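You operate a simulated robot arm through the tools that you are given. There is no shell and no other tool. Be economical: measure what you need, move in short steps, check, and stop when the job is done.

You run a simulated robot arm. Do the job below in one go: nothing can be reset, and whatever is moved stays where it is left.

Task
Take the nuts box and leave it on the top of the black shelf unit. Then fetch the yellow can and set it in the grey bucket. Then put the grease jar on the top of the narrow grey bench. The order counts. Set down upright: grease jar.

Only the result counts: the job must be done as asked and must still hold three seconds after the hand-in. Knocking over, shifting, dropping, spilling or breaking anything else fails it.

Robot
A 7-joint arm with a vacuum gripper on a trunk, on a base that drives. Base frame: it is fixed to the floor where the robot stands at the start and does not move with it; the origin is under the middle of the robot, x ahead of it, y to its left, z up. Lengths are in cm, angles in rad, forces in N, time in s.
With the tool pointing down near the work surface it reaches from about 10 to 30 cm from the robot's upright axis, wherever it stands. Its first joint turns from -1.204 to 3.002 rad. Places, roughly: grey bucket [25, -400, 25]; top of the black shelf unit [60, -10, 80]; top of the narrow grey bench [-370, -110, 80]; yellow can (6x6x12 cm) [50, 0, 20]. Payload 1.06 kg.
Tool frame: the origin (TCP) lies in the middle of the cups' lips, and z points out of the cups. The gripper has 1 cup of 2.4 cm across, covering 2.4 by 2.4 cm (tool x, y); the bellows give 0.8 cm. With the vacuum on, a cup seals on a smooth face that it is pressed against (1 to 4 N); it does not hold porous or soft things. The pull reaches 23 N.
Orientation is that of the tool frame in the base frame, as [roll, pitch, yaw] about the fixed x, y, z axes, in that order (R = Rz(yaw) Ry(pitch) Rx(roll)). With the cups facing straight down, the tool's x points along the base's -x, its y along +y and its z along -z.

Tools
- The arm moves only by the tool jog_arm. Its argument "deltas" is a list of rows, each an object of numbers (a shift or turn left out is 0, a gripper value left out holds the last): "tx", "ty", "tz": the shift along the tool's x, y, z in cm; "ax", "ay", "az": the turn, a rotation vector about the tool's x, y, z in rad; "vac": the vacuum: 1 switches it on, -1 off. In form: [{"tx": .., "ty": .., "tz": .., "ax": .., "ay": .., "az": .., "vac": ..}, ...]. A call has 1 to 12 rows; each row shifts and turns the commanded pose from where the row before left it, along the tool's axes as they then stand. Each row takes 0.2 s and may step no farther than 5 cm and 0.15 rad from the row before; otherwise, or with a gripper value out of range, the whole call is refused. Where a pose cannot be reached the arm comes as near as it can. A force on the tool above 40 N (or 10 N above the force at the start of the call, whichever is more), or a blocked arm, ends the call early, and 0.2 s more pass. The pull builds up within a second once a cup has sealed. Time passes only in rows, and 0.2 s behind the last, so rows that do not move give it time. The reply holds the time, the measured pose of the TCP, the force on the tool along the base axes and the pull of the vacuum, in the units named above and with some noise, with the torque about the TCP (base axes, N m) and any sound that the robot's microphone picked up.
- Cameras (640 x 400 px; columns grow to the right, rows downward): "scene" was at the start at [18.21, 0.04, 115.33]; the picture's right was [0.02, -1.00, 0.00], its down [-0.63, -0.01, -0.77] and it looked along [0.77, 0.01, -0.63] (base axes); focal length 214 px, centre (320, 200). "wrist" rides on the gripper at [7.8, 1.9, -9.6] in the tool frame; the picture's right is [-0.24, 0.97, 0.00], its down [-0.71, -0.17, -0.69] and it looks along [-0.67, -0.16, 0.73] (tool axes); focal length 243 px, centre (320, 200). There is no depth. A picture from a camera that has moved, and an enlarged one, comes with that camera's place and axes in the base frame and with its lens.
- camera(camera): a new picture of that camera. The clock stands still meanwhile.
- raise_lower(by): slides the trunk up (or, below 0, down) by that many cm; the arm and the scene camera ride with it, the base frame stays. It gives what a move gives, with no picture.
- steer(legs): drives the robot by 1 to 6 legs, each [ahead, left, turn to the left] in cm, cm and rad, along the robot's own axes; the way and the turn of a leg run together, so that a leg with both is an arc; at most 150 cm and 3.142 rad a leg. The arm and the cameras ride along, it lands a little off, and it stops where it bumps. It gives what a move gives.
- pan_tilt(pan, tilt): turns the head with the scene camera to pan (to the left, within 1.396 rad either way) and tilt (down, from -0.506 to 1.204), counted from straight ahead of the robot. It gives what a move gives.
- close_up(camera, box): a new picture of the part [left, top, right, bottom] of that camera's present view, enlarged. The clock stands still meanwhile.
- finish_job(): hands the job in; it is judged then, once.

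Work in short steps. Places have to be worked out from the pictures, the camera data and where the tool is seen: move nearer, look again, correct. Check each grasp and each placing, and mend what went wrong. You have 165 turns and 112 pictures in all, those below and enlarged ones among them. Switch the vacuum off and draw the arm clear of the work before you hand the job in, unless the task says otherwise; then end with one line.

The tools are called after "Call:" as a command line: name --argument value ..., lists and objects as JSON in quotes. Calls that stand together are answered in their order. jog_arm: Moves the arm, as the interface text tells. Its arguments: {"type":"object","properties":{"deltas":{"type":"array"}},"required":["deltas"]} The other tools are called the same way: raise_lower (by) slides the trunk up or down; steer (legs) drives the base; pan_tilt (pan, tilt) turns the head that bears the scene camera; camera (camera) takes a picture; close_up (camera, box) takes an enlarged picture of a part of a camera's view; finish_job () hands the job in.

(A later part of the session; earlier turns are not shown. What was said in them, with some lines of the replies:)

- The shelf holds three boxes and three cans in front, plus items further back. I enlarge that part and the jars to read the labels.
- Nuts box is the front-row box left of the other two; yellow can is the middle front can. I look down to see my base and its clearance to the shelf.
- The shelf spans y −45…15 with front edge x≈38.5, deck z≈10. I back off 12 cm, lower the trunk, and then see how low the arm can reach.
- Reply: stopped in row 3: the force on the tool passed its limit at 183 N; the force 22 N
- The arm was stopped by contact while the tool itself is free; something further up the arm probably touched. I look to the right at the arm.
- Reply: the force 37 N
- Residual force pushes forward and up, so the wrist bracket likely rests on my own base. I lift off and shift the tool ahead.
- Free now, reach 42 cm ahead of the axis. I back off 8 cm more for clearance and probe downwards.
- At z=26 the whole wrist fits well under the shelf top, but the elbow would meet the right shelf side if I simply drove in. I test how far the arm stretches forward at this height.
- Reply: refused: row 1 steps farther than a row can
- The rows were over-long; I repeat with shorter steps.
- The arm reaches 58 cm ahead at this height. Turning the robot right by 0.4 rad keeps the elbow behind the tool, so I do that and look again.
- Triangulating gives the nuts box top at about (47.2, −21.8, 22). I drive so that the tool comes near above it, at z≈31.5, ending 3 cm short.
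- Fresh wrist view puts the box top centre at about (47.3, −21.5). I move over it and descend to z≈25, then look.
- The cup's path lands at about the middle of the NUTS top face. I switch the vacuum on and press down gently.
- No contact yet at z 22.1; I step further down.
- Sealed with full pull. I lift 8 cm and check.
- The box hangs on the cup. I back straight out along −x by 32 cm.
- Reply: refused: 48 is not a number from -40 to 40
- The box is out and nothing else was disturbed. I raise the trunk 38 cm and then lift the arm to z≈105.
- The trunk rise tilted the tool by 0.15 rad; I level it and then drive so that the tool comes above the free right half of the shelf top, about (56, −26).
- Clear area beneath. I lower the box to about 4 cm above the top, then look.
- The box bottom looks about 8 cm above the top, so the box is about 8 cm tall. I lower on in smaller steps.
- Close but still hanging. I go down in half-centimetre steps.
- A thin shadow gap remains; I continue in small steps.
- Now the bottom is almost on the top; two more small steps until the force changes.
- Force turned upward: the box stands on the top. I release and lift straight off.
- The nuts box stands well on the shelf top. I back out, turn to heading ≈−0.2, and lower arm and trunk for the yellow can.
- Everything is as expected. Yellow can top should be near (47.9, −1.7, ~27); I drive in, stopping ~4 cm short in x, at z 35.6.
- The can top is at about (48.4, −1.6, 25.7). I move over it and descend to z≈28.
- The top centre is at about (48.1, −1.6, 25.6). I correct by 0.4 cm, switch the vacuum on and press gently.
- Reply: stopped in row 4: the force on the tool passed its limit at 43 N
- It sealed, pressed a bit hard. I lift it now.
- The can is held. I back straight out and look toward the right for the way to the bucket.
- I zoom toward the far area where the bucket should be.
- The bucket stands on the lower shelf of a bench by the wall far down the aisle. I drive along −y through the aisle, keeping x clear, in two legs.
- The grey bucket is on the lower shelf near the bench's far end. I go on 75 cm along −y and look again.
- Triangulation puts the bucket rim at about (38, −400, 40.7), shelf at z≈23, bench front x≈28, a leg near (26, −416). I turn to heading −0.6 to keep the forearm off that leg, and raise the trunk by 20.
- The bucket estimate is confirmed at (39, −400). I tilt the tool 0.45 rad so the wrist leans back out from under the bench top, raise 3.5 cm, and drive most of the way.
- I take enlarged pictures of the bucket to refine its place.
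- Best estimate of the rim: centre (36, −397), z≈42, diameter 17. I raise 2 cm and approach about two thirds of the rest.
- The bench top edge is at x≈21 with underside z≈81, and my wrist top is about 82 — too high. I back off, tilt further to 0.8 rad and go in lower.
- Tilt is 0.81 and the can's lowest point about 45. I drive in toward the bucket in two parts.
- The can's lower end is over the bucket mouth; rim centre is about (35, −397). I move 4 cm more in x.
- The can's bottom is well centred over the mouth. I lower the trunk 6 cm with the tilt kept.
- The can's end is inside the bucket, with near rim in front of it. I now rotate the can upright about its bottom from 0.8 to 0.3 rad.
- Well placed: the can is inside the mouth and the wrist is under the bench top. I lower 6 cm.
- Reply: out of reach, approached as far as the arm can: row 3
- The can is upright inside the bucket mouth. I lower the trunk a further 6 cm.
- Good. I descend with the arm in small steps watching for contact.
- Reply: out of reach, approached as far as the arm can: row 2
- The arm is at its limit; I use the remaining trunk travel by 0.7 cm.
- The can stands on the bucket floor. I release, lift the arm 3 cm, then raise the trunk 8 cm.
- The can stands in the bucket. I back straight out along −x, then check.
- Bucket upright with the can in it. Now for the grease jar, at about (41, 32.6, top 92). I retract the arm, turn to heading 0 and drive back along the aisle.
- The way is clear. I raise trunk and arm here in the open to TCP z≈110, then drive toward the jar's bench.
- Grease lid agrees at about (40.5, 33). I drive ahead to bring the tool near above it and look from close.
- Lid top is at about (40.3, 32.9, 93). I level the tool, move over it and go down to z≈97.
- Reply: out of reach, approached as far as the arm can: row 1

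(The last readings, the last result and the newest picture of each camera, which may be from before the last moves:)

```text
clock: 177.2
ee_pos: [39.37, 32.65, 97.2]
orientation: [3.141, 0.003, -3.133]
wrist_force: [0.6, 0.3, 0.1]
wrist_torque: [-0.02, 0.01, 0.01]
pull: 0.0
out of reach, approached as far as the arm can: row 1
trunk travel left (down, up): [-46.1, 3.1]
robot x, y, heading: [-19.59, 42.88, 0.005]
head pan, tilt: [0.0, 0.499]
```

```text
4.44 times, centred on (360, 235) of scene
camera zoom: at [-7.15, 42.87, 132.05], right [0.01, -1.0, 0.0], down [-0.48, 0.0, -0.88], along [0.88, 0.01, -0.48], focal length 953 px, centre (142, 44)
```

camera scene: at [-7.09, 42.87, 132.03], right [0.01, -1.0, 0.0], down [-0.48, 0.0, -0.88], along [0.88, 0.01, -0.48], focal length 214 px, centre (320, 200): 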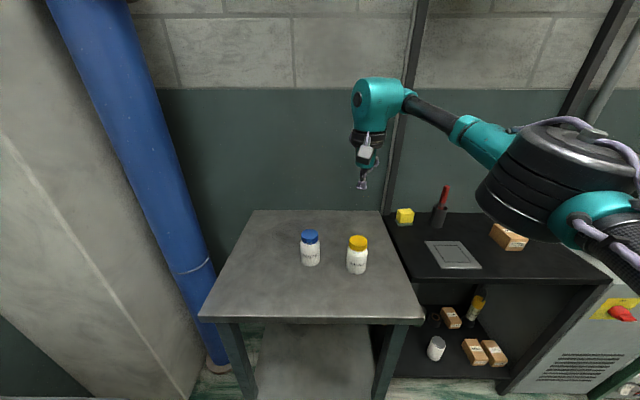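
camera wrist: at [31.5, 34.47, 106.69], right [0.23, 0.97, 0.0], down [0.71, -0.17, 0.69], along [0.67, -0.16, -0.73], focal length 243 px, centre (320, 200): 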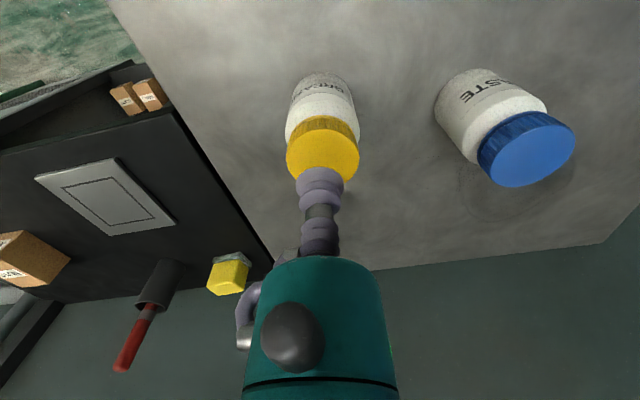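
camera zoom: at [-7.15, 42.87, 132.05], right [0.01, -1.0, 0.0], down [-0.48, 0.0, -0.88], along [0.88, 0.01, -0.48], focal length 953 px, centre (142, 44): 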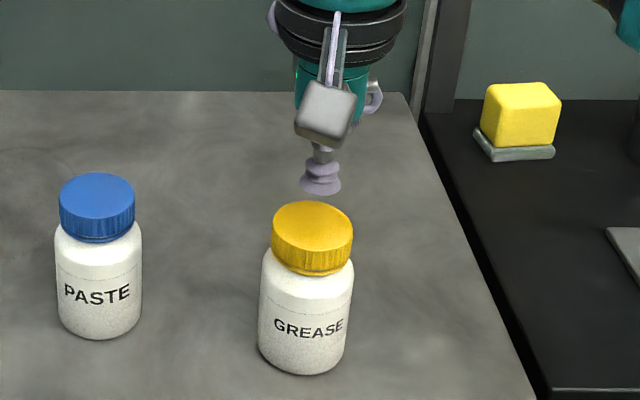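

The lid centre is at (40.2, 32.65), about 0.7 cm ahead. I correct, vacuum on, and descend gently.

Call:
jog_arm --deltas '[{"tx": -0.7, "vac": 1}, {"tz": 2.5}, {"tz": 0.8}, {}]'

```text
clock: 178.2
ee_pos: [39.96, 33.0, 94.03]
orientation: [-3.141, 0.001, -3.133]
wrist_force: [0.1, 0.3, -0.3]
wrist_torque: [-0.02, 0.0, 0.01]
pull: 0.1
trunk travel left (down, up): [-46.1, 3.1]
robot x, y, heading: [-19.57, 42.76, 0.009]
head pan, tilt: [0.0, 0.499]
```

Call:
jog_arm --deltas '[{"tz": 0.4}, {"tz": 0.4}, {"tz": 0.3}, {}]'

Call:
camera --camera "wrist"

```text
clock: 179.2
ee_pos: [40.11, 32.96, 92.96]
orientation: [3.141, 0.001, -3.133]
wrist_force: [0.1, 0.7, -2.8]
wrist_torque: [0.04, 0.07, 0.01]
pull: 22.3
trunk travel left (down, up): [-46.1, 3.1]
robot x, y, heading: [-19.58, 43.09, 0.013]
head pan, tilt: [0.0, 0.499]
```

```text
40 pictures are left
camera wrist: at [32.16, 34.8, 102.5], right [0.23, 0.97, 0.0], down [0.71, -0.17, 0.69], along [0.67, -0.16, -0.73], focal length 243 px, centre (320, 200)
```

wrist: 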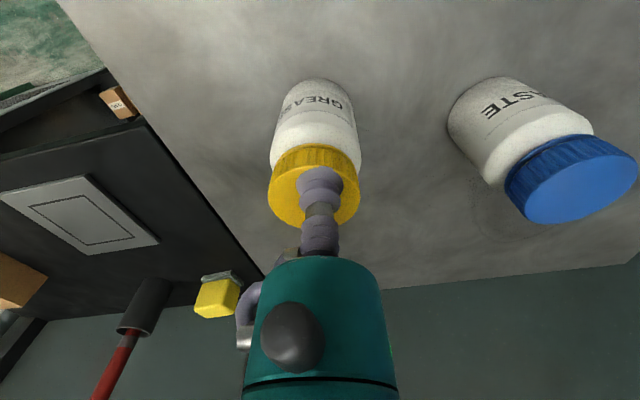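

Sealed near the lid centre. I lift 10 cm and check.

Call:
jog_arm --deltas '[{"tz": -0.5}, {"tz": -1.5}, {"tz": -3}, {"tz": -3}, {"tz": -3}, {}]'

Call:
camera --camera "scene"

```text
clock: 180.6
ee_pos: [40.16, 33.0, 103.97]
orientation: [-3.141, 0.001, -3.133]
wrist_force: [-0.3, -0.7, -3.3]
wrist_torque: [0.09, 0.13, 0.03]
pull: 22.6
trunk travel left (down, up): [-46.1, 3.1]
robot x, y, heading: [-19.96, 42.88, 0.009]
head pan, tilt: [0.0, 0.499]
```

```text
39 pictures are left
camera scene: at [-7.09, 42.85, 132.03], right [0.01, -1.0, 0.0], down [-0.48, 0.0, -0.88], along [0.88, 0.01, -0.48], focal length 214 px, centre (320, 200)
```

scene: 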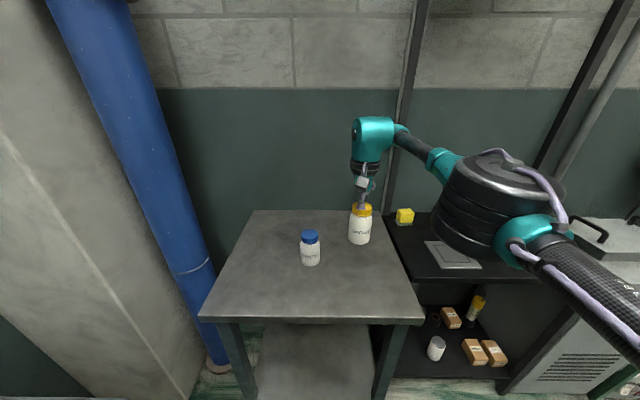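

The jar is held upright. I lift a little more, back out, and move to open floor.

Call:
jog_arm --deltas '[{"tz": -4}, {"tz": -3}, {}]'

Call:
steer --legs '[[-60, 0, 0], [0, -50, 0], [0, 0, -0.8]]'

Call:
pan_tilt --pan -1.39 --tilt 0.4

Call:
camera --camera "scene"

```text
clock: 181.3
ee_pos: [39.56, 33.09, 110.75]
orientation: [-3.142, 0.001, -3.137]
wrist_force: [-0.5, 0.3, -2.4]
wrist_torque: [0.06, 0.09, 0.0]
pull: 23.0
out of reach, approached as far as the arm can: row 2
trunk travel left (down, up): [-46.1, 3.1]
robot x, y, heading: [-20.09, 42.62, 0.009]
head pan, tilt: [0.0, 0.499]
```

```text
clock: 191.3
ee_pos: [-45.7, -56.93, 110.77]
orientation: [3.141, 0.003, 2.33]
wrist_force: [-0.5, -0.1, -2.4]
wrist_torque: [0.16, -0.01, -0.03]
pull: 22.6
trunk travel left (down, up): [-46.1, 3.1]
robot x, y, heading: [-79.07, -6.75, -0.806]
head pan, tilt: [0.0, 0.499]
```

```text
clock: 192.8
ee_pos: [-45.74, -56.97, 110.75]
orientation: [-3.141, 0.005, 2.332]
wrist_force: [0.3, -0.8, -2.6]
wrist_torque: [0.15, 0.03, -0.02]
pull: 23.0
trunk travel left (down, up): [-46.1, 3.1]
robot x, y, heading: [-79.07, -6.75, -0.815]
head pan, tilt: [-1.389, 0.4]
```

```text
38 pictures are left
camera scene: at [-82.07, -17.12, 132.95], right [-0.81, 0.59, 0.0], down [0.23, 0.32, -0.92], along [-0.54, -0.75, -0.39], focal length 214 px, centre (320, 200)
```

scene: 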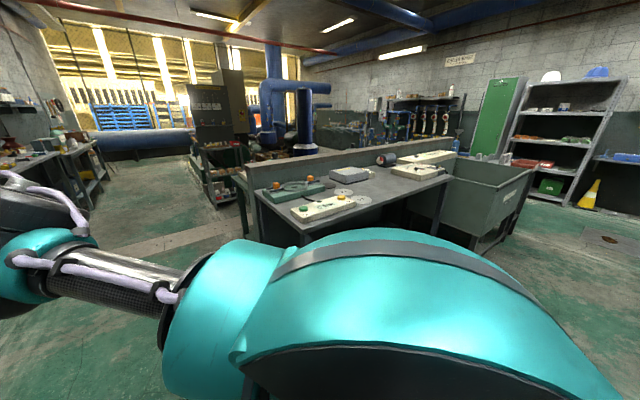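

Open floor to my right side. I turn on to face −x and look again.

Call:
steer --legs '[[0, 0, -1.5], [0, 0, -0.8]]'

Call:
pan_tilt --pan 0.0 --tilt 0.3

Call:
camera --camera "scene"

```text
clock: 198.9
ee_pos: [-138.75, 0.32, 110.76]
orientation: [3.141, 0.003, 0.051]
wrist_force: [0.0, 0.1, -3.3]
wrist_torque: [-0.06, -0.11, 0.0]
pull: 23.1
trunk travel left (down, up): [-46.1, 3.1]
robot x, y, heading: [-78.93, -6.86, -3.091]
head pan, tilt: [-1.389, 0.4]
```

```text
clock: 200.4
ee_pos: [-138.86, 0.37, 110.55]
orientation: [3.141, 0.003, 0.051]
wrist_force: [-0.7, 0.0, -2.6]
wrist_torque: [-0.05, -0.13, 0.03]
pull: 21.8
trunk travel left (down, up): [-46.1, 3.1]
robot x, y, heading: [-78.75, -7.22, -3.089]
head pan, tilt: [0.0, 0.3]
```

```text
37 pictures are left
camera scene: at [-91.92, -7.74, 133.88], right [-0.05, 1.0, 0.0], down [0.3, 0.02, -0.96], along [-0.95, -0.05, -0.3], focal length 214 px, centre (320, 200)
```

scene: 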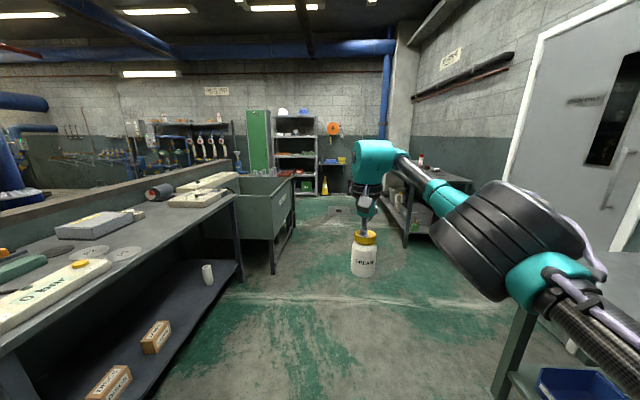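

I zoom in where the narrow grey bench should be.

Call:
close_up --camera "scene" --box '[110, 90, 350, 240]'

```text
2.67 times, centred on (230, 165) of scene
camera zoom: at [-91.92, -7.74, 133.88], right [-0.05, 1.0, 0.0], down [0.3, 0.02, -0.96], along [-0.95, -0.05, -0.3], focal length 572 px, centre (560, 293)
```

zoom: 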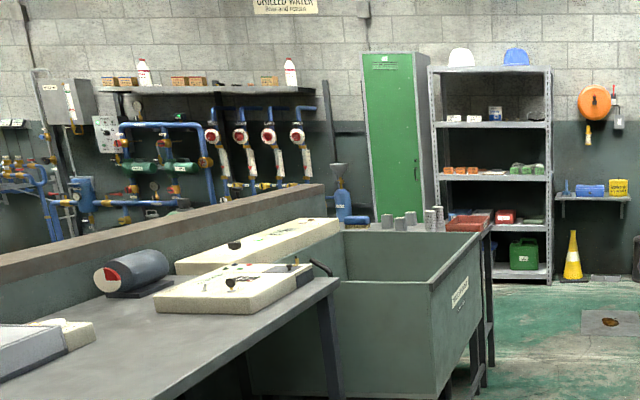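

The narrow bench lies behind the green tub, with some items on it. I drive along the lane past the tub and look at it from close.

Call:
steer --legs '[[130, -25, 0], [30, 0, 0]]'

Call:
pan_tilt --pan 0.6 --tilt 0.4

Call:
camera --camera "scene"

```text
clock: 208.6
ee_pos: [-298.01, 15.17, 110.73]
orientation: [-3.141, 0.004, 0.068]
wrist_force: [-0.5, -0.5, -2.6]
wrist_torque: [-0.08, -0.14, 0.0]
pull: 22.4
trunk travel left (down, up): [-46.1, 3.1]
robot x, y, heading: [-237.95, 8.95, -3.072]
head pan, tilt: [0.0, 0.3]
```

```text
clock: 209.6
ee_pos: [-297.88, 15.27, 110.77]
orientation: [-3.14, 0.004, 0.066]
wrist_force: [0.2, -0.4, -3.2]
wrist_torque: [-0.06, -0.08, 0.01]
pull: 23.1
trunk travel left (down, up): [-46.1, 3.1]
robot x, y, heading: [-237.91, 8.68, -3.075]
head pan, tilt: [0.6, 0.4]
```

```text
35 pictures are left
camera scene: at [-248.77, 2.73, 132.95], right [-0.62, 0.79, 0.0], down [0.31, 0.24, -0.92], along [-0.72, -0.57, -0.39], focal length 214 px, centre (320, 200)
```

scene: 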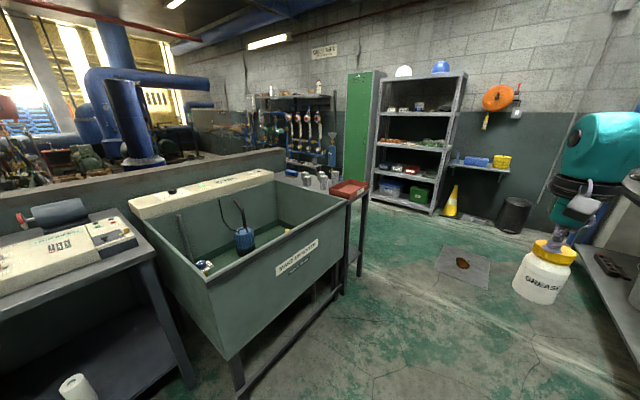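

I enlarge the view of that narrow bench to find free space on it.

Call:
close_up --camera "scene" --box '[260, 150, 400, 240]'

```text
4.44 times, centred on (330, 195) of scene
camera zoom: at [-248.77, 2.73, 132.95], right [-0.62, 0.79, 0.0], down [0.31, 0.24, -0.92], along [-0.72, -0.57, -0.39], focal length 953 px, centre (276, 222)
```

zoom: 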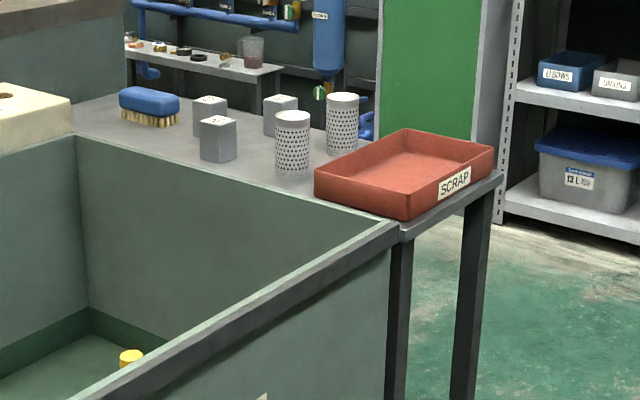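

The bench has a tray at the near end and blocks, cylinders and a brush further on. Its far (−x) side faces open floor, so I drive round to there and face +x.

Call:
steer --legs '[[100, -5, 0], [97, -10, 0], [0, 0, 1.55], [0, 0, 1.52]]'

Call:
pan_tilt --pan -0.9 --tilt 0.6

Call:
camera --camera "scene"

```text
clock: 227.1
ee_pos: [-377.96, -3.21, 110.69]
orientation: [-3.14, 0.004, -3.112]
wrist_force: [-0.6, 0.4, -1.9]
wrist_torque: [0.03, 0.11, 0.02]
pull: 23.4
trunk travel left (down, up): [-46.1, 3.1]
robot x, y, heading: [-437.14, 5.55, 0.032]
head pan, tilt: [0.6, 0.4]
```

```text
clock: 228.7
ee_pos: [-377.9, -3.25, 110.7]
orientation: [3.141, 0.003, -3.112]
wrist_force: [0.1, -0.2, -3.0]
wrist_torque: [0.05, 0.07, 0.0]
pull: 22.5
trunk travel left (down, up): [-46.1, 3.1]
robot x, y, heading: [-437.13, 5.22, 0.033]
head pan, tilt: [-0.901, 0.6]
```

```text
33 pictures are left
camera scene: at [-428.13, -1.38, 131.13], right [-0.76, -0.65, 0.0], down [-0.37, 0.43, -0.83], along [0.53, -0.63, -0.56], focal length 214 px, centre (320, 200)
```

scene: 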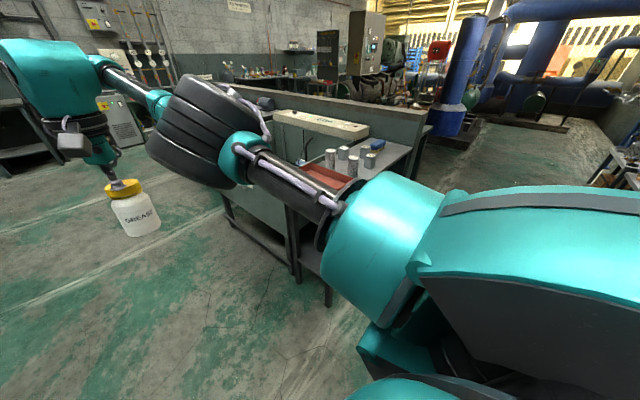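

I back 27 cm, shift 80 cm along −y so the tool stays off the bench, and then look straight at it.

Call:
steer --legs '[[-27, 0, 0], [0, -80, 0]]'

Call:
pan_tilt --pan -0.1 --tilt 0.6

Call:
camera --camera "scene"

Call:
camera --camera "wrist"

```text
clock: 237.6
ee_pos: [-401.99, -83.59, 110.8]
orientation: [-3.141, 0.002, -3.103]
wrist_force: [0.0, 1.1, -3.0]
wrist_torque: [0.04, 0.06, 0.03]
pull: 22.9
trunk travel left (down, up): [-46.1, 3.1]
robot x, y, heading: [-461.83, -75.2, 0.042]
head pan, tilt: [-0.901, 0.6]
```

```text
clock: 238.7
ee_pos: [-402.12, -83.64, 110.66]
orientation: [3.141, 0.002, -3.101]
wrist_force: [0.0, -0.1, -3.0]
wrist_torque: [0.02, 0.03, 0.0]
pull: 22.6
trunk travel left (down, up): [-46.1, 3.1]
robot x, y, heading: [-461.8, -75.54, 0.042]
head pan, tilt: [-0.099, 0.6]
```

```text
32 pictures are left
camera scene: at [-449.28, -76.1, 131.13], right [-0.06, -1.0, 0.0], down [-0.56, 0.03, -0.82], along [0.82, -0.05, -0.57], focal length 214 px, centre (320, 200)
```

scene: 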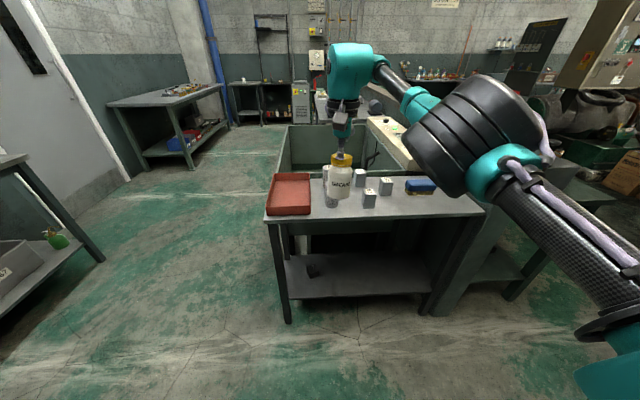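

```text
31 pictures are left
camera wrist: at [-410.04, -82.04, 120.26], right [0.2, 0.98, 0.0], down [0.71, -0.14, 0.69], along [0.67, -0.13, -0.73], focal length 243 px, centre (320, 200)
```

wrist: 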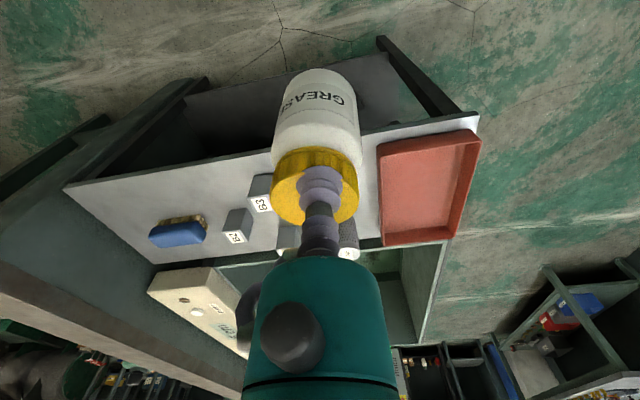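

Free space seems to be at the right front (−y) part in front of and beyond the brush. I enlarge to measure it.

Call:
close_up --camera "scene" --box '[340, 150, 500, 250]'

Call:
close_up --camera "wrist" --box '[50, 130, 290, 280]'

```text
4.00 times, centred on (420, 200) of scene
camera zoom: at [-449.28, -76.1, 131.13], right [-0.06, -1.0, 0.0], down [-0.56, 0.03, -0.82], along [0.82, -0.05, -0.57], focal length 858 px, centre (-80, 200)
```

zoom: 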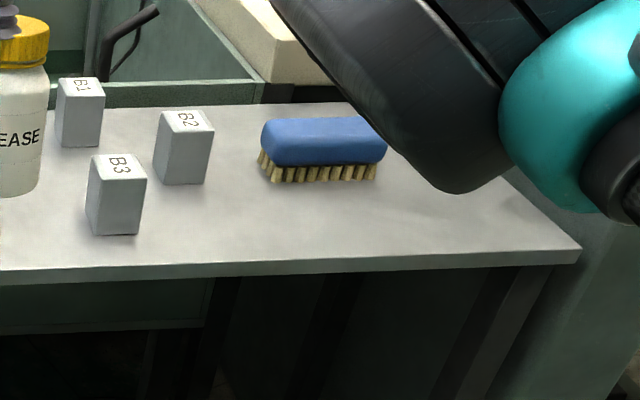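

```text
2.67 times, centred on (170, 205) of wrist
camera zoom: at [-410.04, -82.04, 120.26], right [0.2, 0.98, 0.0], down [0.71, -0.14, 0.69], along [0.67, -0.13, -0.73], focal length 647 px, centre (720, 187)
```

zoom: 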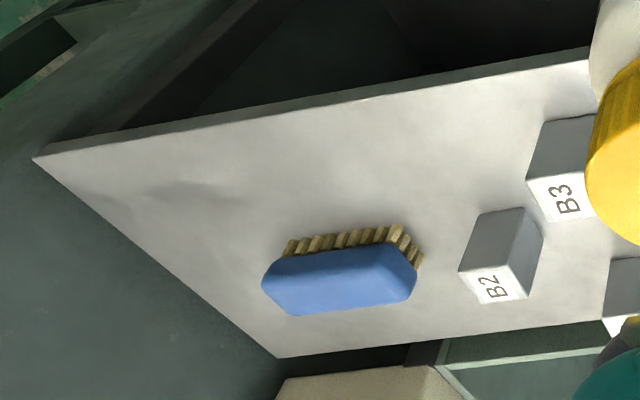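

Free zone measured: beyond the brush end (y −130) to the bench end (−143.7), front edge x −387.7. Target is (−380.5, −136.5). First I shift along −y while off the bench.

Call:
steer --legs '[[-2.2, -52.5, -0.03]]'

Call:
camera --camera "scene"

Call:
camera --camera "wrist"

```text
clock: 243.9
ee_pos: [-402.99, -138.68, 110.63]
orientation: [-3.141, 0.004, -3.129]
wrist_force: [0.7, 0.5, -2.1]
wrist_torque: [0.04, 0.09, 0.0]
pull: 22.7
trunk travel left (down, up): [-46.1, 3.1]
robot x, y, heading: [-462.33, -129.14, 0.013]
head pan, tilt: [-0.099, 0.6]
```

```text
28 pictures are left
camera scene: at [-449.88, -130.05, 131.13], right [-0.08, -1.0, 0.0], down [-0.56, 0.05, -0.82], along [0.82, -0.07, -0.57], focal length 214 px, centre (320, 200)
```

scene: 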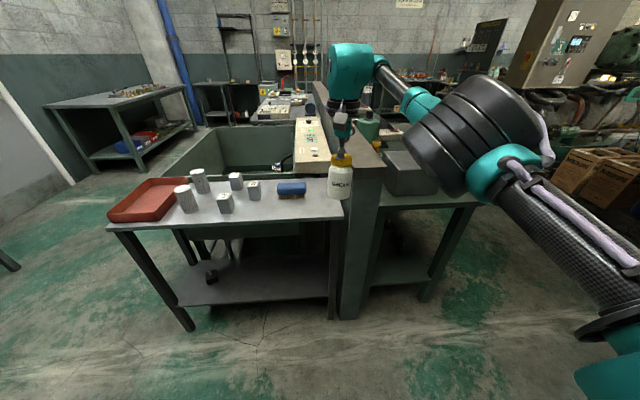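

```text
27 pictures are left
camera wrist: at [-410.8, -136.97, 120.25], right [0.22, 0.98, 0.0], down [0.71, -0.16, 0.69], along [0.67, -0.15, -0.73], focal length 243 px, centre (320, 200)
```

wrist: 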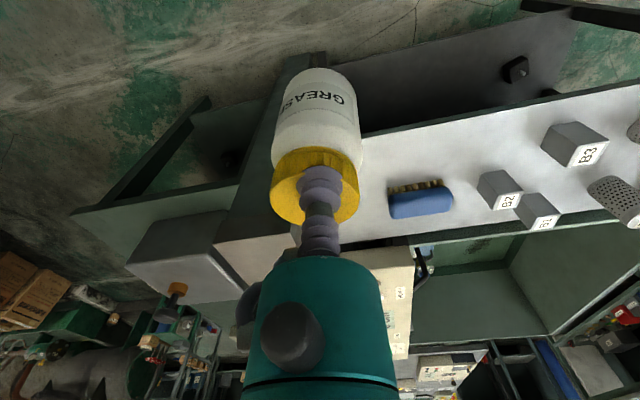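

The low wall beyond the bench end starts at y≈−144 with top z≈98. I shift 3 cm left, then move in over the spot (−381, −135.5).

Call:
steer --legs '[[0, 3.2, 0], [21.8, 0, 0]]'

Call:
camera --camera "wrist"

Call:
camera --camera "scene"

```text
clock: 246.2
ee_pos: [-381.9, -135.28, 110.68]
orientation: [3.141, 0.002, -3.128]
wrist_force: [-1.0, -0.3, -3.2]
wrist_torque: [0.05, 0.04, 0.01]
pull: 22.4
trunk travel left (down, up): [-46.1, 3.1]
robot x, y, heading: [-441.21, -125.63, 0.017]
head pan, tilt: [-0.099, 0.6]
```

```text
26 pictures are left
camera wrist: at [-389.74, -133.51, 120.22], right [0.22, 0.98, 0.0], down [0.71, -0.16, 0.69], along [0.67, -0.15, -0.73], focal length 243 px, centre (320, 200)
```

wrist: 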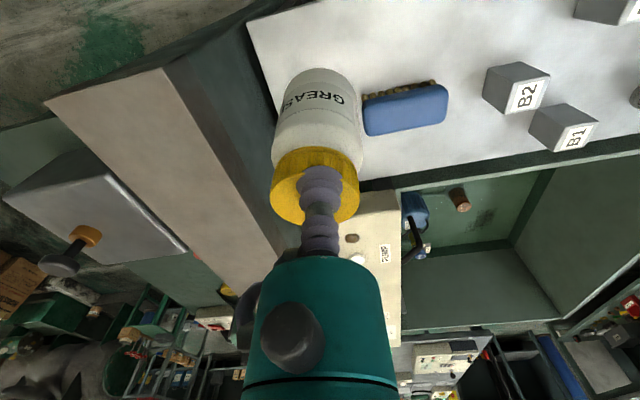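

```text
25 pictures are left
camera scene: at [-428.81, -126.59, 131.12], right [-0.08, -1.0, 0.0], down [-0.56, 0.05, -0.82], along [0.82, -0.07, -0.57], focal length 214 px, centre (320, 200)
```

scene: 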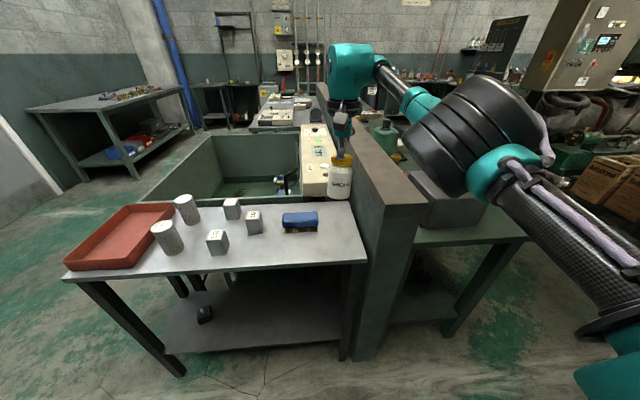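

The spot is right, but on lowering, the forearm would come close to the low wall's top. I back out, turn to heading −0.6 so the forearm comes in from behind, and re-approach.

Call:
steer --legs '[[-27, 0, 0], [0, 0, -0.617], [-5, 42.6, 0]]'

```text
clock: 253.6
ee_pos: [-405.15, -131.28, 110.74]
orientation: [-3.141, 0.003, 2.526]
wrist_force: [0.5, -0.6, -2.3]
wrist_torque: [0.08, 0.04, 0.0]
pull: 23.4
trunk travel left (down, up): [-46.1, 3.1]
robot x, y, heading: [-447.85, -88.73, -0.614]
head pan, tilt: [-0.099, 0.6]
```

Tool is at (−405, −131). I move in to (−381.5, −135.3).

Call:
steer --legs '[[21.6, 10.3, 0]]'

Call:
pan_tilt --pan 0.0 --tilt 0.7

Call:
camera --camera "scene"

Call:
camera --camera "wrist"

```text
clock: 255.4
ee_pos: [-381.54, -135.97, 110.65]
orientation: [-3.141, 0.001, 2.522]
wrist_force: [0.1, 0.0, -3.1]
wrist_torque: [0.05, 0.08, 0.05]
pull: 23.0
trunk travel left (down, up): [-46.1, 3.1]
robot x, y, heading: [-423.67, -93.21, -0.614]
head pan, tilt: [-0.099, 0.6]
```

```text
clock: 256.1
ee_pos: [-381.61, -135.99, 110.61]
orientation: [3.141, 0.003, 2.523]
wrist_force: [0.0, -0.7, -2.8]
wrist_torque: [0.06, 0.04, 0.01]
pull: 23.1
trunk travel left (down, up): [-46.1, 3.1]
robot x, y, heading: [-423.82, -92.9, -0.614]
head pan, tilt: [0.0, 0.7]
```

```text
24 pictures are left
camera scene: at [-414.0, -100.2, 130.27], right [-0.58, -0.82, 0.0], down [-0.52, 0.37, -0.77], along [0.62, -0.44, -0.64], focal length 214 px, centre (320, 200)
```

scene: 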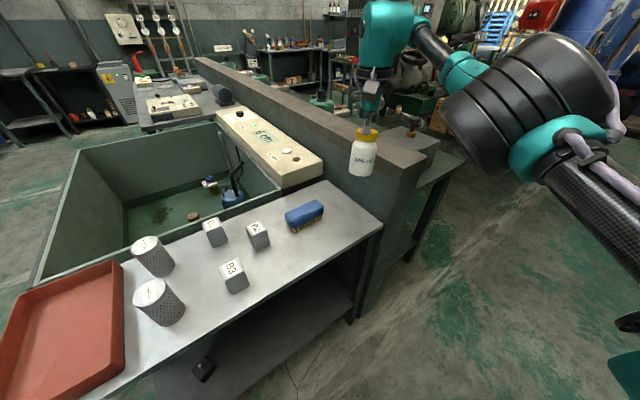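

```text
23 pictures are left
camera wrist: at [-386.94, -129.88, 120.24], right [0.76, 0.65, 0.0], down [0.48, -0.55, 0.69], along [0.45, -0.52, -0.73], focal length 243 px, centre (320, 200)
```

wrist: 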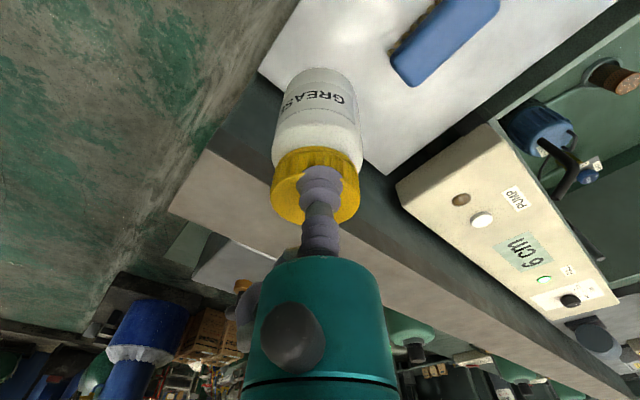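

The spot is clear on all sides with several cm. I lower with the trunk by 13 cm, keeping the arm's posture, and check.

Call:
raise_lower --by -13

Call:
camera --camera "scene"

Call:
camera --camera "wrist"

```text
clock: 257.7
ee_pos: [-381.63, -135.96, 97.79]
orientation: [3.141, 0.003, 2.522]
wrist_force: [0.8, -0.8, -2.6]
wrist_torque: [0.06, 0.03, 0.01]
pull: 22.7
trunk travel left (down, up): [-33.1, 16.1]
robot x, y, heading: [-423.74, -93.36, -0.617]
head pan, tilt: [0.0, 0.7]
```

```text
22 pictures are left
camera scene: at [-409.12, -103.65, 115.8], right [-0.58, -0.82, 0.0], down [-0.53, 0.37, -0.76], along [0.62, -0.44, -0.64], focal length 214 px, centre (320, 200)
```

scene: 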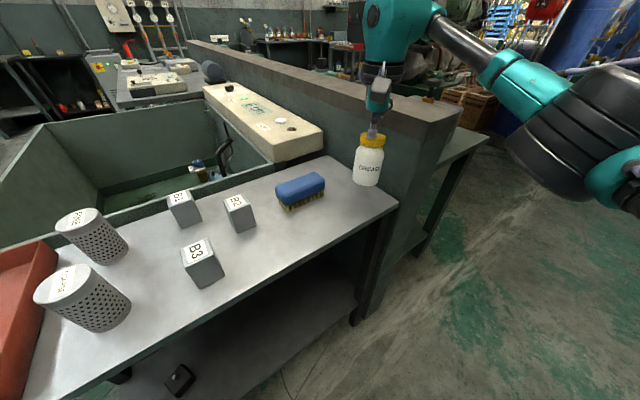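

```text
21 pictures are left
camera wrist: at [-386.95, -129.86, 107.3], right [0.76, 0.65, 0.0], down [0.47, -0.55, 0.69], along [0.45, -0.52, -0.73], focal length 243 px, centre (320, 200)
```

wrist: 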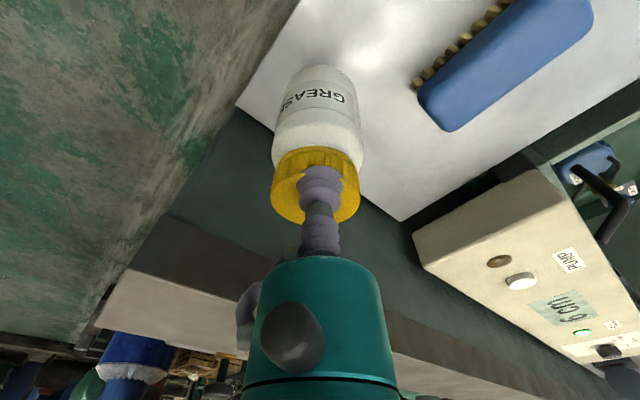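

Still well clear. Jar bottom should be about 5 cm above the bench; I lower 3 cm, then in small steps.

Call:
raise_lower --by -3

Call:
close_up --camera "scene" --box '[300, 100, 440, 190]'

```text
clock: 258.4
ee_pos: [-381.65, -135.87, 94.61]
orientation: [-3.141, 0.004, 2.522]
wrist_force: [0.3, -1.1, -2.6]
wrist_torque: [0.03, 0.03, 0.01]
pull: 22.8
trunk travel left (down, up): [-30.1, 19.1]
robot x, y, heading: [-424.06, -93.31, -0.619]
head pan, tilt: [0.0, 0.7]
```

```text
4.44 times, centred on (370, 145) of scene
camera zoom: at [-408.61, -104.01, 112.88], right [-0.58, -0.82, 0.0], down [-0.53, 0.37, -0.76], along [0.62, -0.44, -0.64], focal length 953 px, centre (98, 444)
```

zoom: 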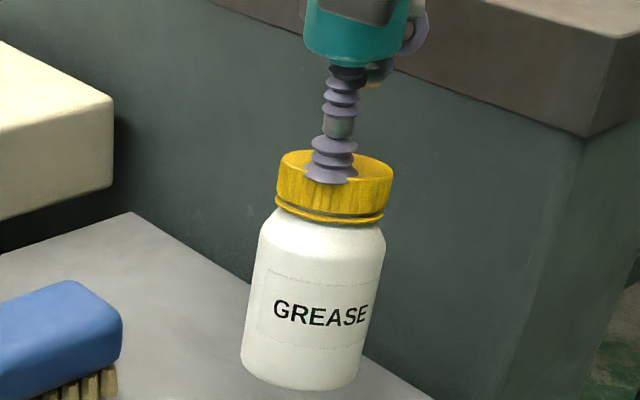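

The jar hangs straight under the cup. I go down with small arm steps watching the force.

Call:
jog_arm --deltas '[{"tz": 0.5}, {"tz": 0.4}, {}]'

Call:
jog_arm --deltas '[{"tz": 0.3}, {}]'

Call:
close_up --camera "scene" --box '[300, 120, 440, 210]'

```text
clock: 259.2
ee_pos: [-381.56, -136.03, 93.67]
orientation: [3.141, 0.004, 2.521]
wrist_force: [-0.1, 0.0, -2.6]
wrist_torque: [0.05, -0.01, 0.0]
pull: 23.0
trunk travel left (down, up): [-30.1, 19.1]
robot x, y, heading: [-423.9, -93.17, -0.617]
head pan, tilt: [0.0, 0.7]
```

```text
clock: 259.8
ee_pos: [-381.57, -135.79, 93.38]
orientation: [-3.141, 0.002, 2.521]
wrist_force: [-0.1, 0.2, -2.9]
wrist_torque: [0.05, 0.08, -0.01]
pull: 23.1
trunk travel left (down, up): [-30.1, 19.1]
robot x, y, heading: [-424.36, -93.03, -0.619]
head pan, tilt: [0.0, 0.7]
```

```text
4.44 times, centred on (370, 165) of scene
camera zoom: at [-408.6, -104.02, 112.88], right [-0.58, -0.82, 0.0], down [-0.53, 0.37, -0.76], along [0.62, -0.44, -0.64], focal length 953 px, centre (98, 356)
```

zoom: 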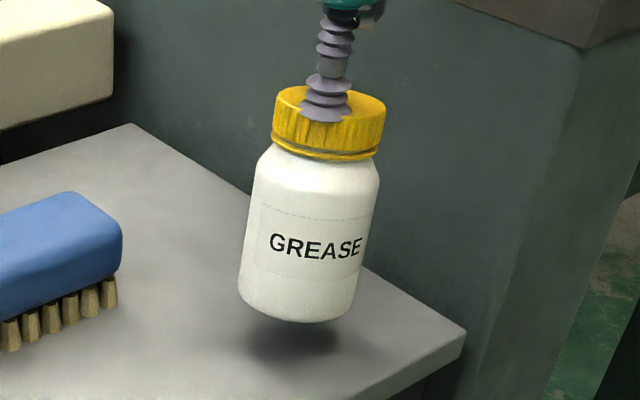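

A shadow gap of one to two centimetres remains. I continue downward.

Call:
jog_arm --deltas '[{"tz": 0.5}, {"tz": 0.4}, {}]'

Call:
jog_arm --deltas '[{"tz": 0.3}, {}]'

Call:
close_up --camera "scene" --box '[300, 120, 440, 210]'

```text
clock: 260.6
ee_pos: [-381.7, -135.95, 92.35]
orientation: [-3.141, 0.004, 2.523]
wrist_force: [0.9, -0.6, -2.1]
wrist_torque: [0.09, 0.02, 0.05]
pull: 23.2
trunk travel left (down, up): [-30.1, 19.1]
robot x, y, heading: [-424.11, -93.42, -0.619]
head pan, tilt: [0.0, 0.7]
```

```text
clock: 261.2
ee_pos: [-381.51, -136.0, 92.2]
orientation: [-3.141, 0.003, 2.523]
wrist_force: [0.4, -0.3, -3.1]
wrist_torque: [0.05, 0.02, 0.02]
pull: 22.9
trunk travel left (down, up): [-30.1, 19.1]
robot x, y, heading: [-424.04, -93.35, -0.618]
head pan, tilt: [0.0, 0.7]
```

```text
4.44 times, centred on (370, 165) of scene
camera zoom: at [-408.6, -104.02, 112.88], right [-0.58, -0.82, 0.0], down [-0.53, 0.37, -0.76], along [0.62, -0.44, -0.64], focal length 953 px, centre (98, 356)
```

zoom: 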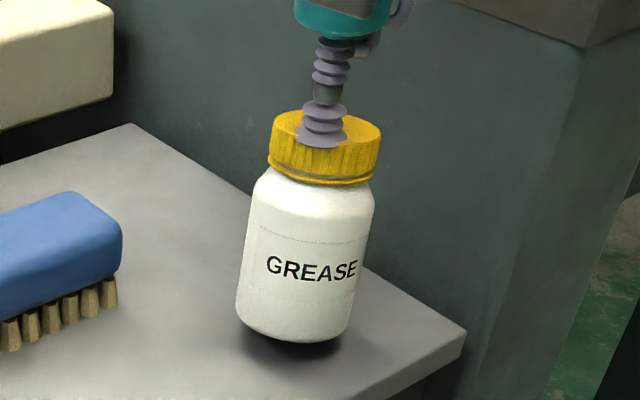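

The gap is now under a centimetre; smaller steps on.

Call:
jog_arm --deltas '[{"tz": 0.3}, {}]'

Call:
jog_arm --deltas '[{"tz": 0.25}, {}]'

Call:
close_up --camera "scene" --box '[300, 120, 440, 210]'

```text
clock: 261.8
ee_pos: [-381.7, -135.87, 91.76]
orientation: [-3.141, 0.002, 2.523]
wrist_force: [0.2, 0.2, -2.4]
wrist_torque: [0.06, 0.05, 0.01]
pull: 23.0
trunk travel left (down, up): [-30.1, 19.1]
robot x, y, heading: [-423.89, -93.04, -0.615]
head pan, tilt: [0.0, 0.7]
```

```text
clock: 262.4
ee_pos: [-381.66, -135.96, 91.6]
orientation: [-3.142, 0.002, 2.522]
wrist_force: [0.3, 0.1, -2.7]
wrist_torque: [0.1, 0.03, 0.03]
pull: 23.0
trunk travel left (down, up): [-30.1, 19.1]
robot x, y, heading: [-424.16, -92.89, -0.62]
head pan, tilt: [0.0, 0.7]
```

```text
4.44 times, centred on (370, 165) of scene
camera zoom: at [-408.6, -104.02, 112.88], right [-0.58, -0.82, 0.0], down [-0.53, 0.37, -0.76], along [0.62, -0.44, -0.64], focal length 953 px, centre (98, 356)
```

zoom: 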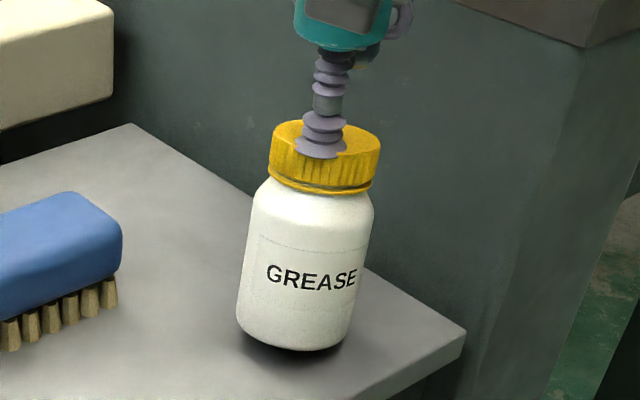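

Call:
jog_arm --deltas '[{"tz": 0.25}, {}]'

Call:
jog_arm --deltas '[{"tz": 0.2}, {}]'

```text
clock: 263.0
ee_pos: [-381.73, -135.98, 91.44]
orientation: [-3.141, 0.001, 2.524]
wrist_force: [-0.7, -0.6, -2.6]
wrist_torque: [0.05, 0.01, 0.01]
pull: 22.9
trunk travel left (down, up): [-30.1, 19.1]
robot x, y, heading: [-423.97, -93.03, -0.615]
head pan, tilt: [0.0, 0.7]
```

```text
clock: 263.6
ee_pos: [-381.56, -135.97, 91.28]
orientation: [-3.142, 0.003, 2.522]
wrist_force: [0.1, 0.4, -3.8]
wrist_torque: [0.06, 0.04, 0.0]
pull: 23.0
trunk travel left (down, up): [-30.1, 19.1]
robot x, y, heading: [-423.84, -93.26, -0.618]
head pan, tilt: [0.0, 0.7]
```

The jar still hangs freely (−3 N); I take further 0.25 cm steps.

Call:
jog_arm --deltas '[{"tz": 0.25}, {}]'

Call:
jog_arm --deltas '[{"tz": 0.2}, {}]'

Call:
close_up --camera "scene" --box '[300, 120, 440, 210]'

```text
clock: 264.2
ee_pos: [-381.62, -135.93, 90.95]
orientation: [-3.141, 0.004, 2.522]
wrist_force: [-0.9, 0.5, 0.3]
wrist_torque: [0.08, 0.02, 0.0]
pull: 22.9
trunk travel left (down, up): [-30.1, 19.1]
robot x, y, heading: [-423.8, -93.09, -0.62]
head pan, tilt: [0.0, 0.7]
```

```text
clock: 264.8
ee_pos: [-381.64, -135.9, 90.99]
orientation: [3.14, 0.007, 2.522]
wrist_force: [-2.0, 3.2, 10.5]
wrist_torque: [0.09, 0.02, 0.01]
pull: 23.0
trunk travel left (down, up): [-30.1, 19.1]
robot x, y, heading: [-424.17, -93.04, -0.619]
head pan, tilt: [0.0, 0.7]
```

```text
4.44 times, centred on (370, 165) of scene
camera zoom: at [-408.69, -103.92, 112.91], right [-0.58, -0.82, 0.0], down [-0.52, 0.37, -0.77], along [0.62, -0.44, -0.64], focal length 953 px, centre (98, 356)
```

zoom: 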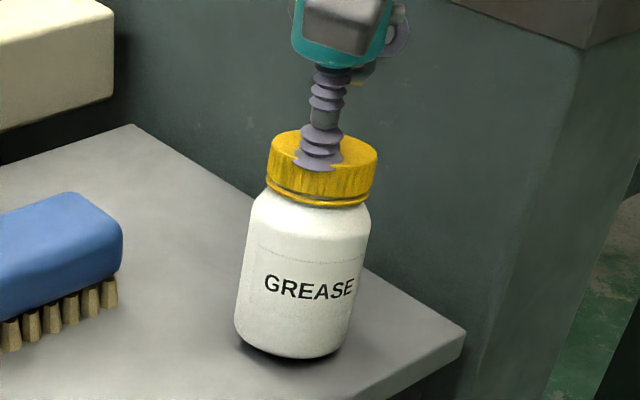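

The jar stands on the bench (10 N upward). I release, wait, and lift slowly straight up.

Call:
jog_arm --deltas '[{"tz": -0.15, "vac": -1}, {}, {}, {}, {"tz": -0.4}, {"tz": -1}, {"tz": -3}, {"tz": -4}, {"tz": -4}, {"tz": -4}]'

Call:
camera --camera "scene"

```text
clock: 267.0
ee_pos: [-381.66, -135.88, 107.46]
orientation: [-3.14, 0.005, 2.522]
wrist_force: [-0.4, -0.5, 0.3]
wrist_torque: [0.02, -0.04, -0.03]
pull: 0.0
trunk travel left (down, up): [-30.1, 19.1]
robot x, y, heading: [-423.79, -93.12, -0.619]
head pan, tilt: [0.0, 0.7]
```

```text
15 pictures are left
camera scene: at [-408.62, -103.93, 112.89], right [-0.58, -0.82, 0.0], down [-0.53, 0.37, -0.77], along [0.62, -0.44, -0.64], focal length 214 px, centre (320, 200)
```

scene: 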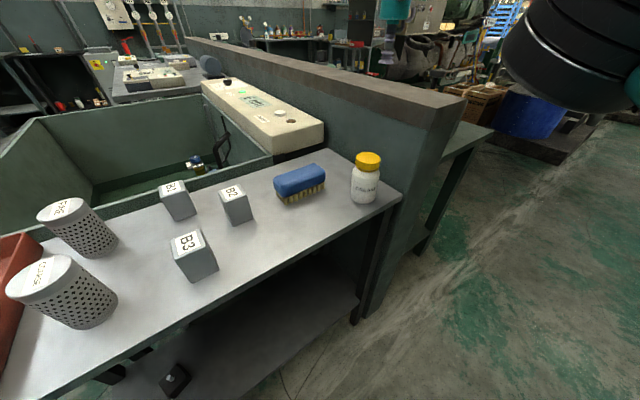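

The jar stands upright on the narrow bench, clear of everything. I back the robot away from the bench.

Call:
steer --legs '[[-24, -14, 0]]'

Call:
camera --camera "scene"

```text
clock: 269.0
ee_pos: [-409.48, -133.4, 107.44]
orientation: [-3.14, 0.003, 2.521]
wrist_force: [0.6, 0.4, -0.2]
wrist_torque: [0.04, 0.02, 0.0]
pull: 0.0
trunk travel left (down, up): [-30.1, 19.1]
robot x, y, heading: [-451.5, -90.09, -0.618]
head pan, tilt: [0.0, 0.7]
```

```text
14 pictures are left
camera scene: at [-436.42, -101.39, 112.89], right [-0.58, -0.81, 0.0], down [-0.52, 0.37, -0.77], along [0.62, -0.44, -0.64], focal length 214 px, centre (320, 200)
```

scene: 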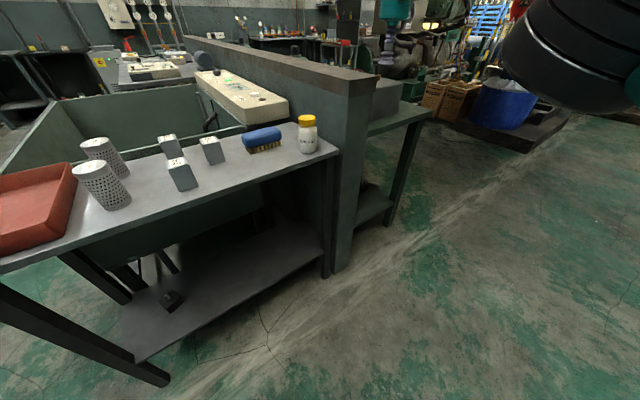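

All three placings are done, the vacuum is off and the arm is clear; I hand the job in.

Call:
finish_job

```text
The job is handed in.
```

I handed the job in with all three things placed in the order asked: the nuts box on the top of the black shelf unit, the yellow can in the grey bucket, and the grease jar upright on the top of the narrow grey bench.
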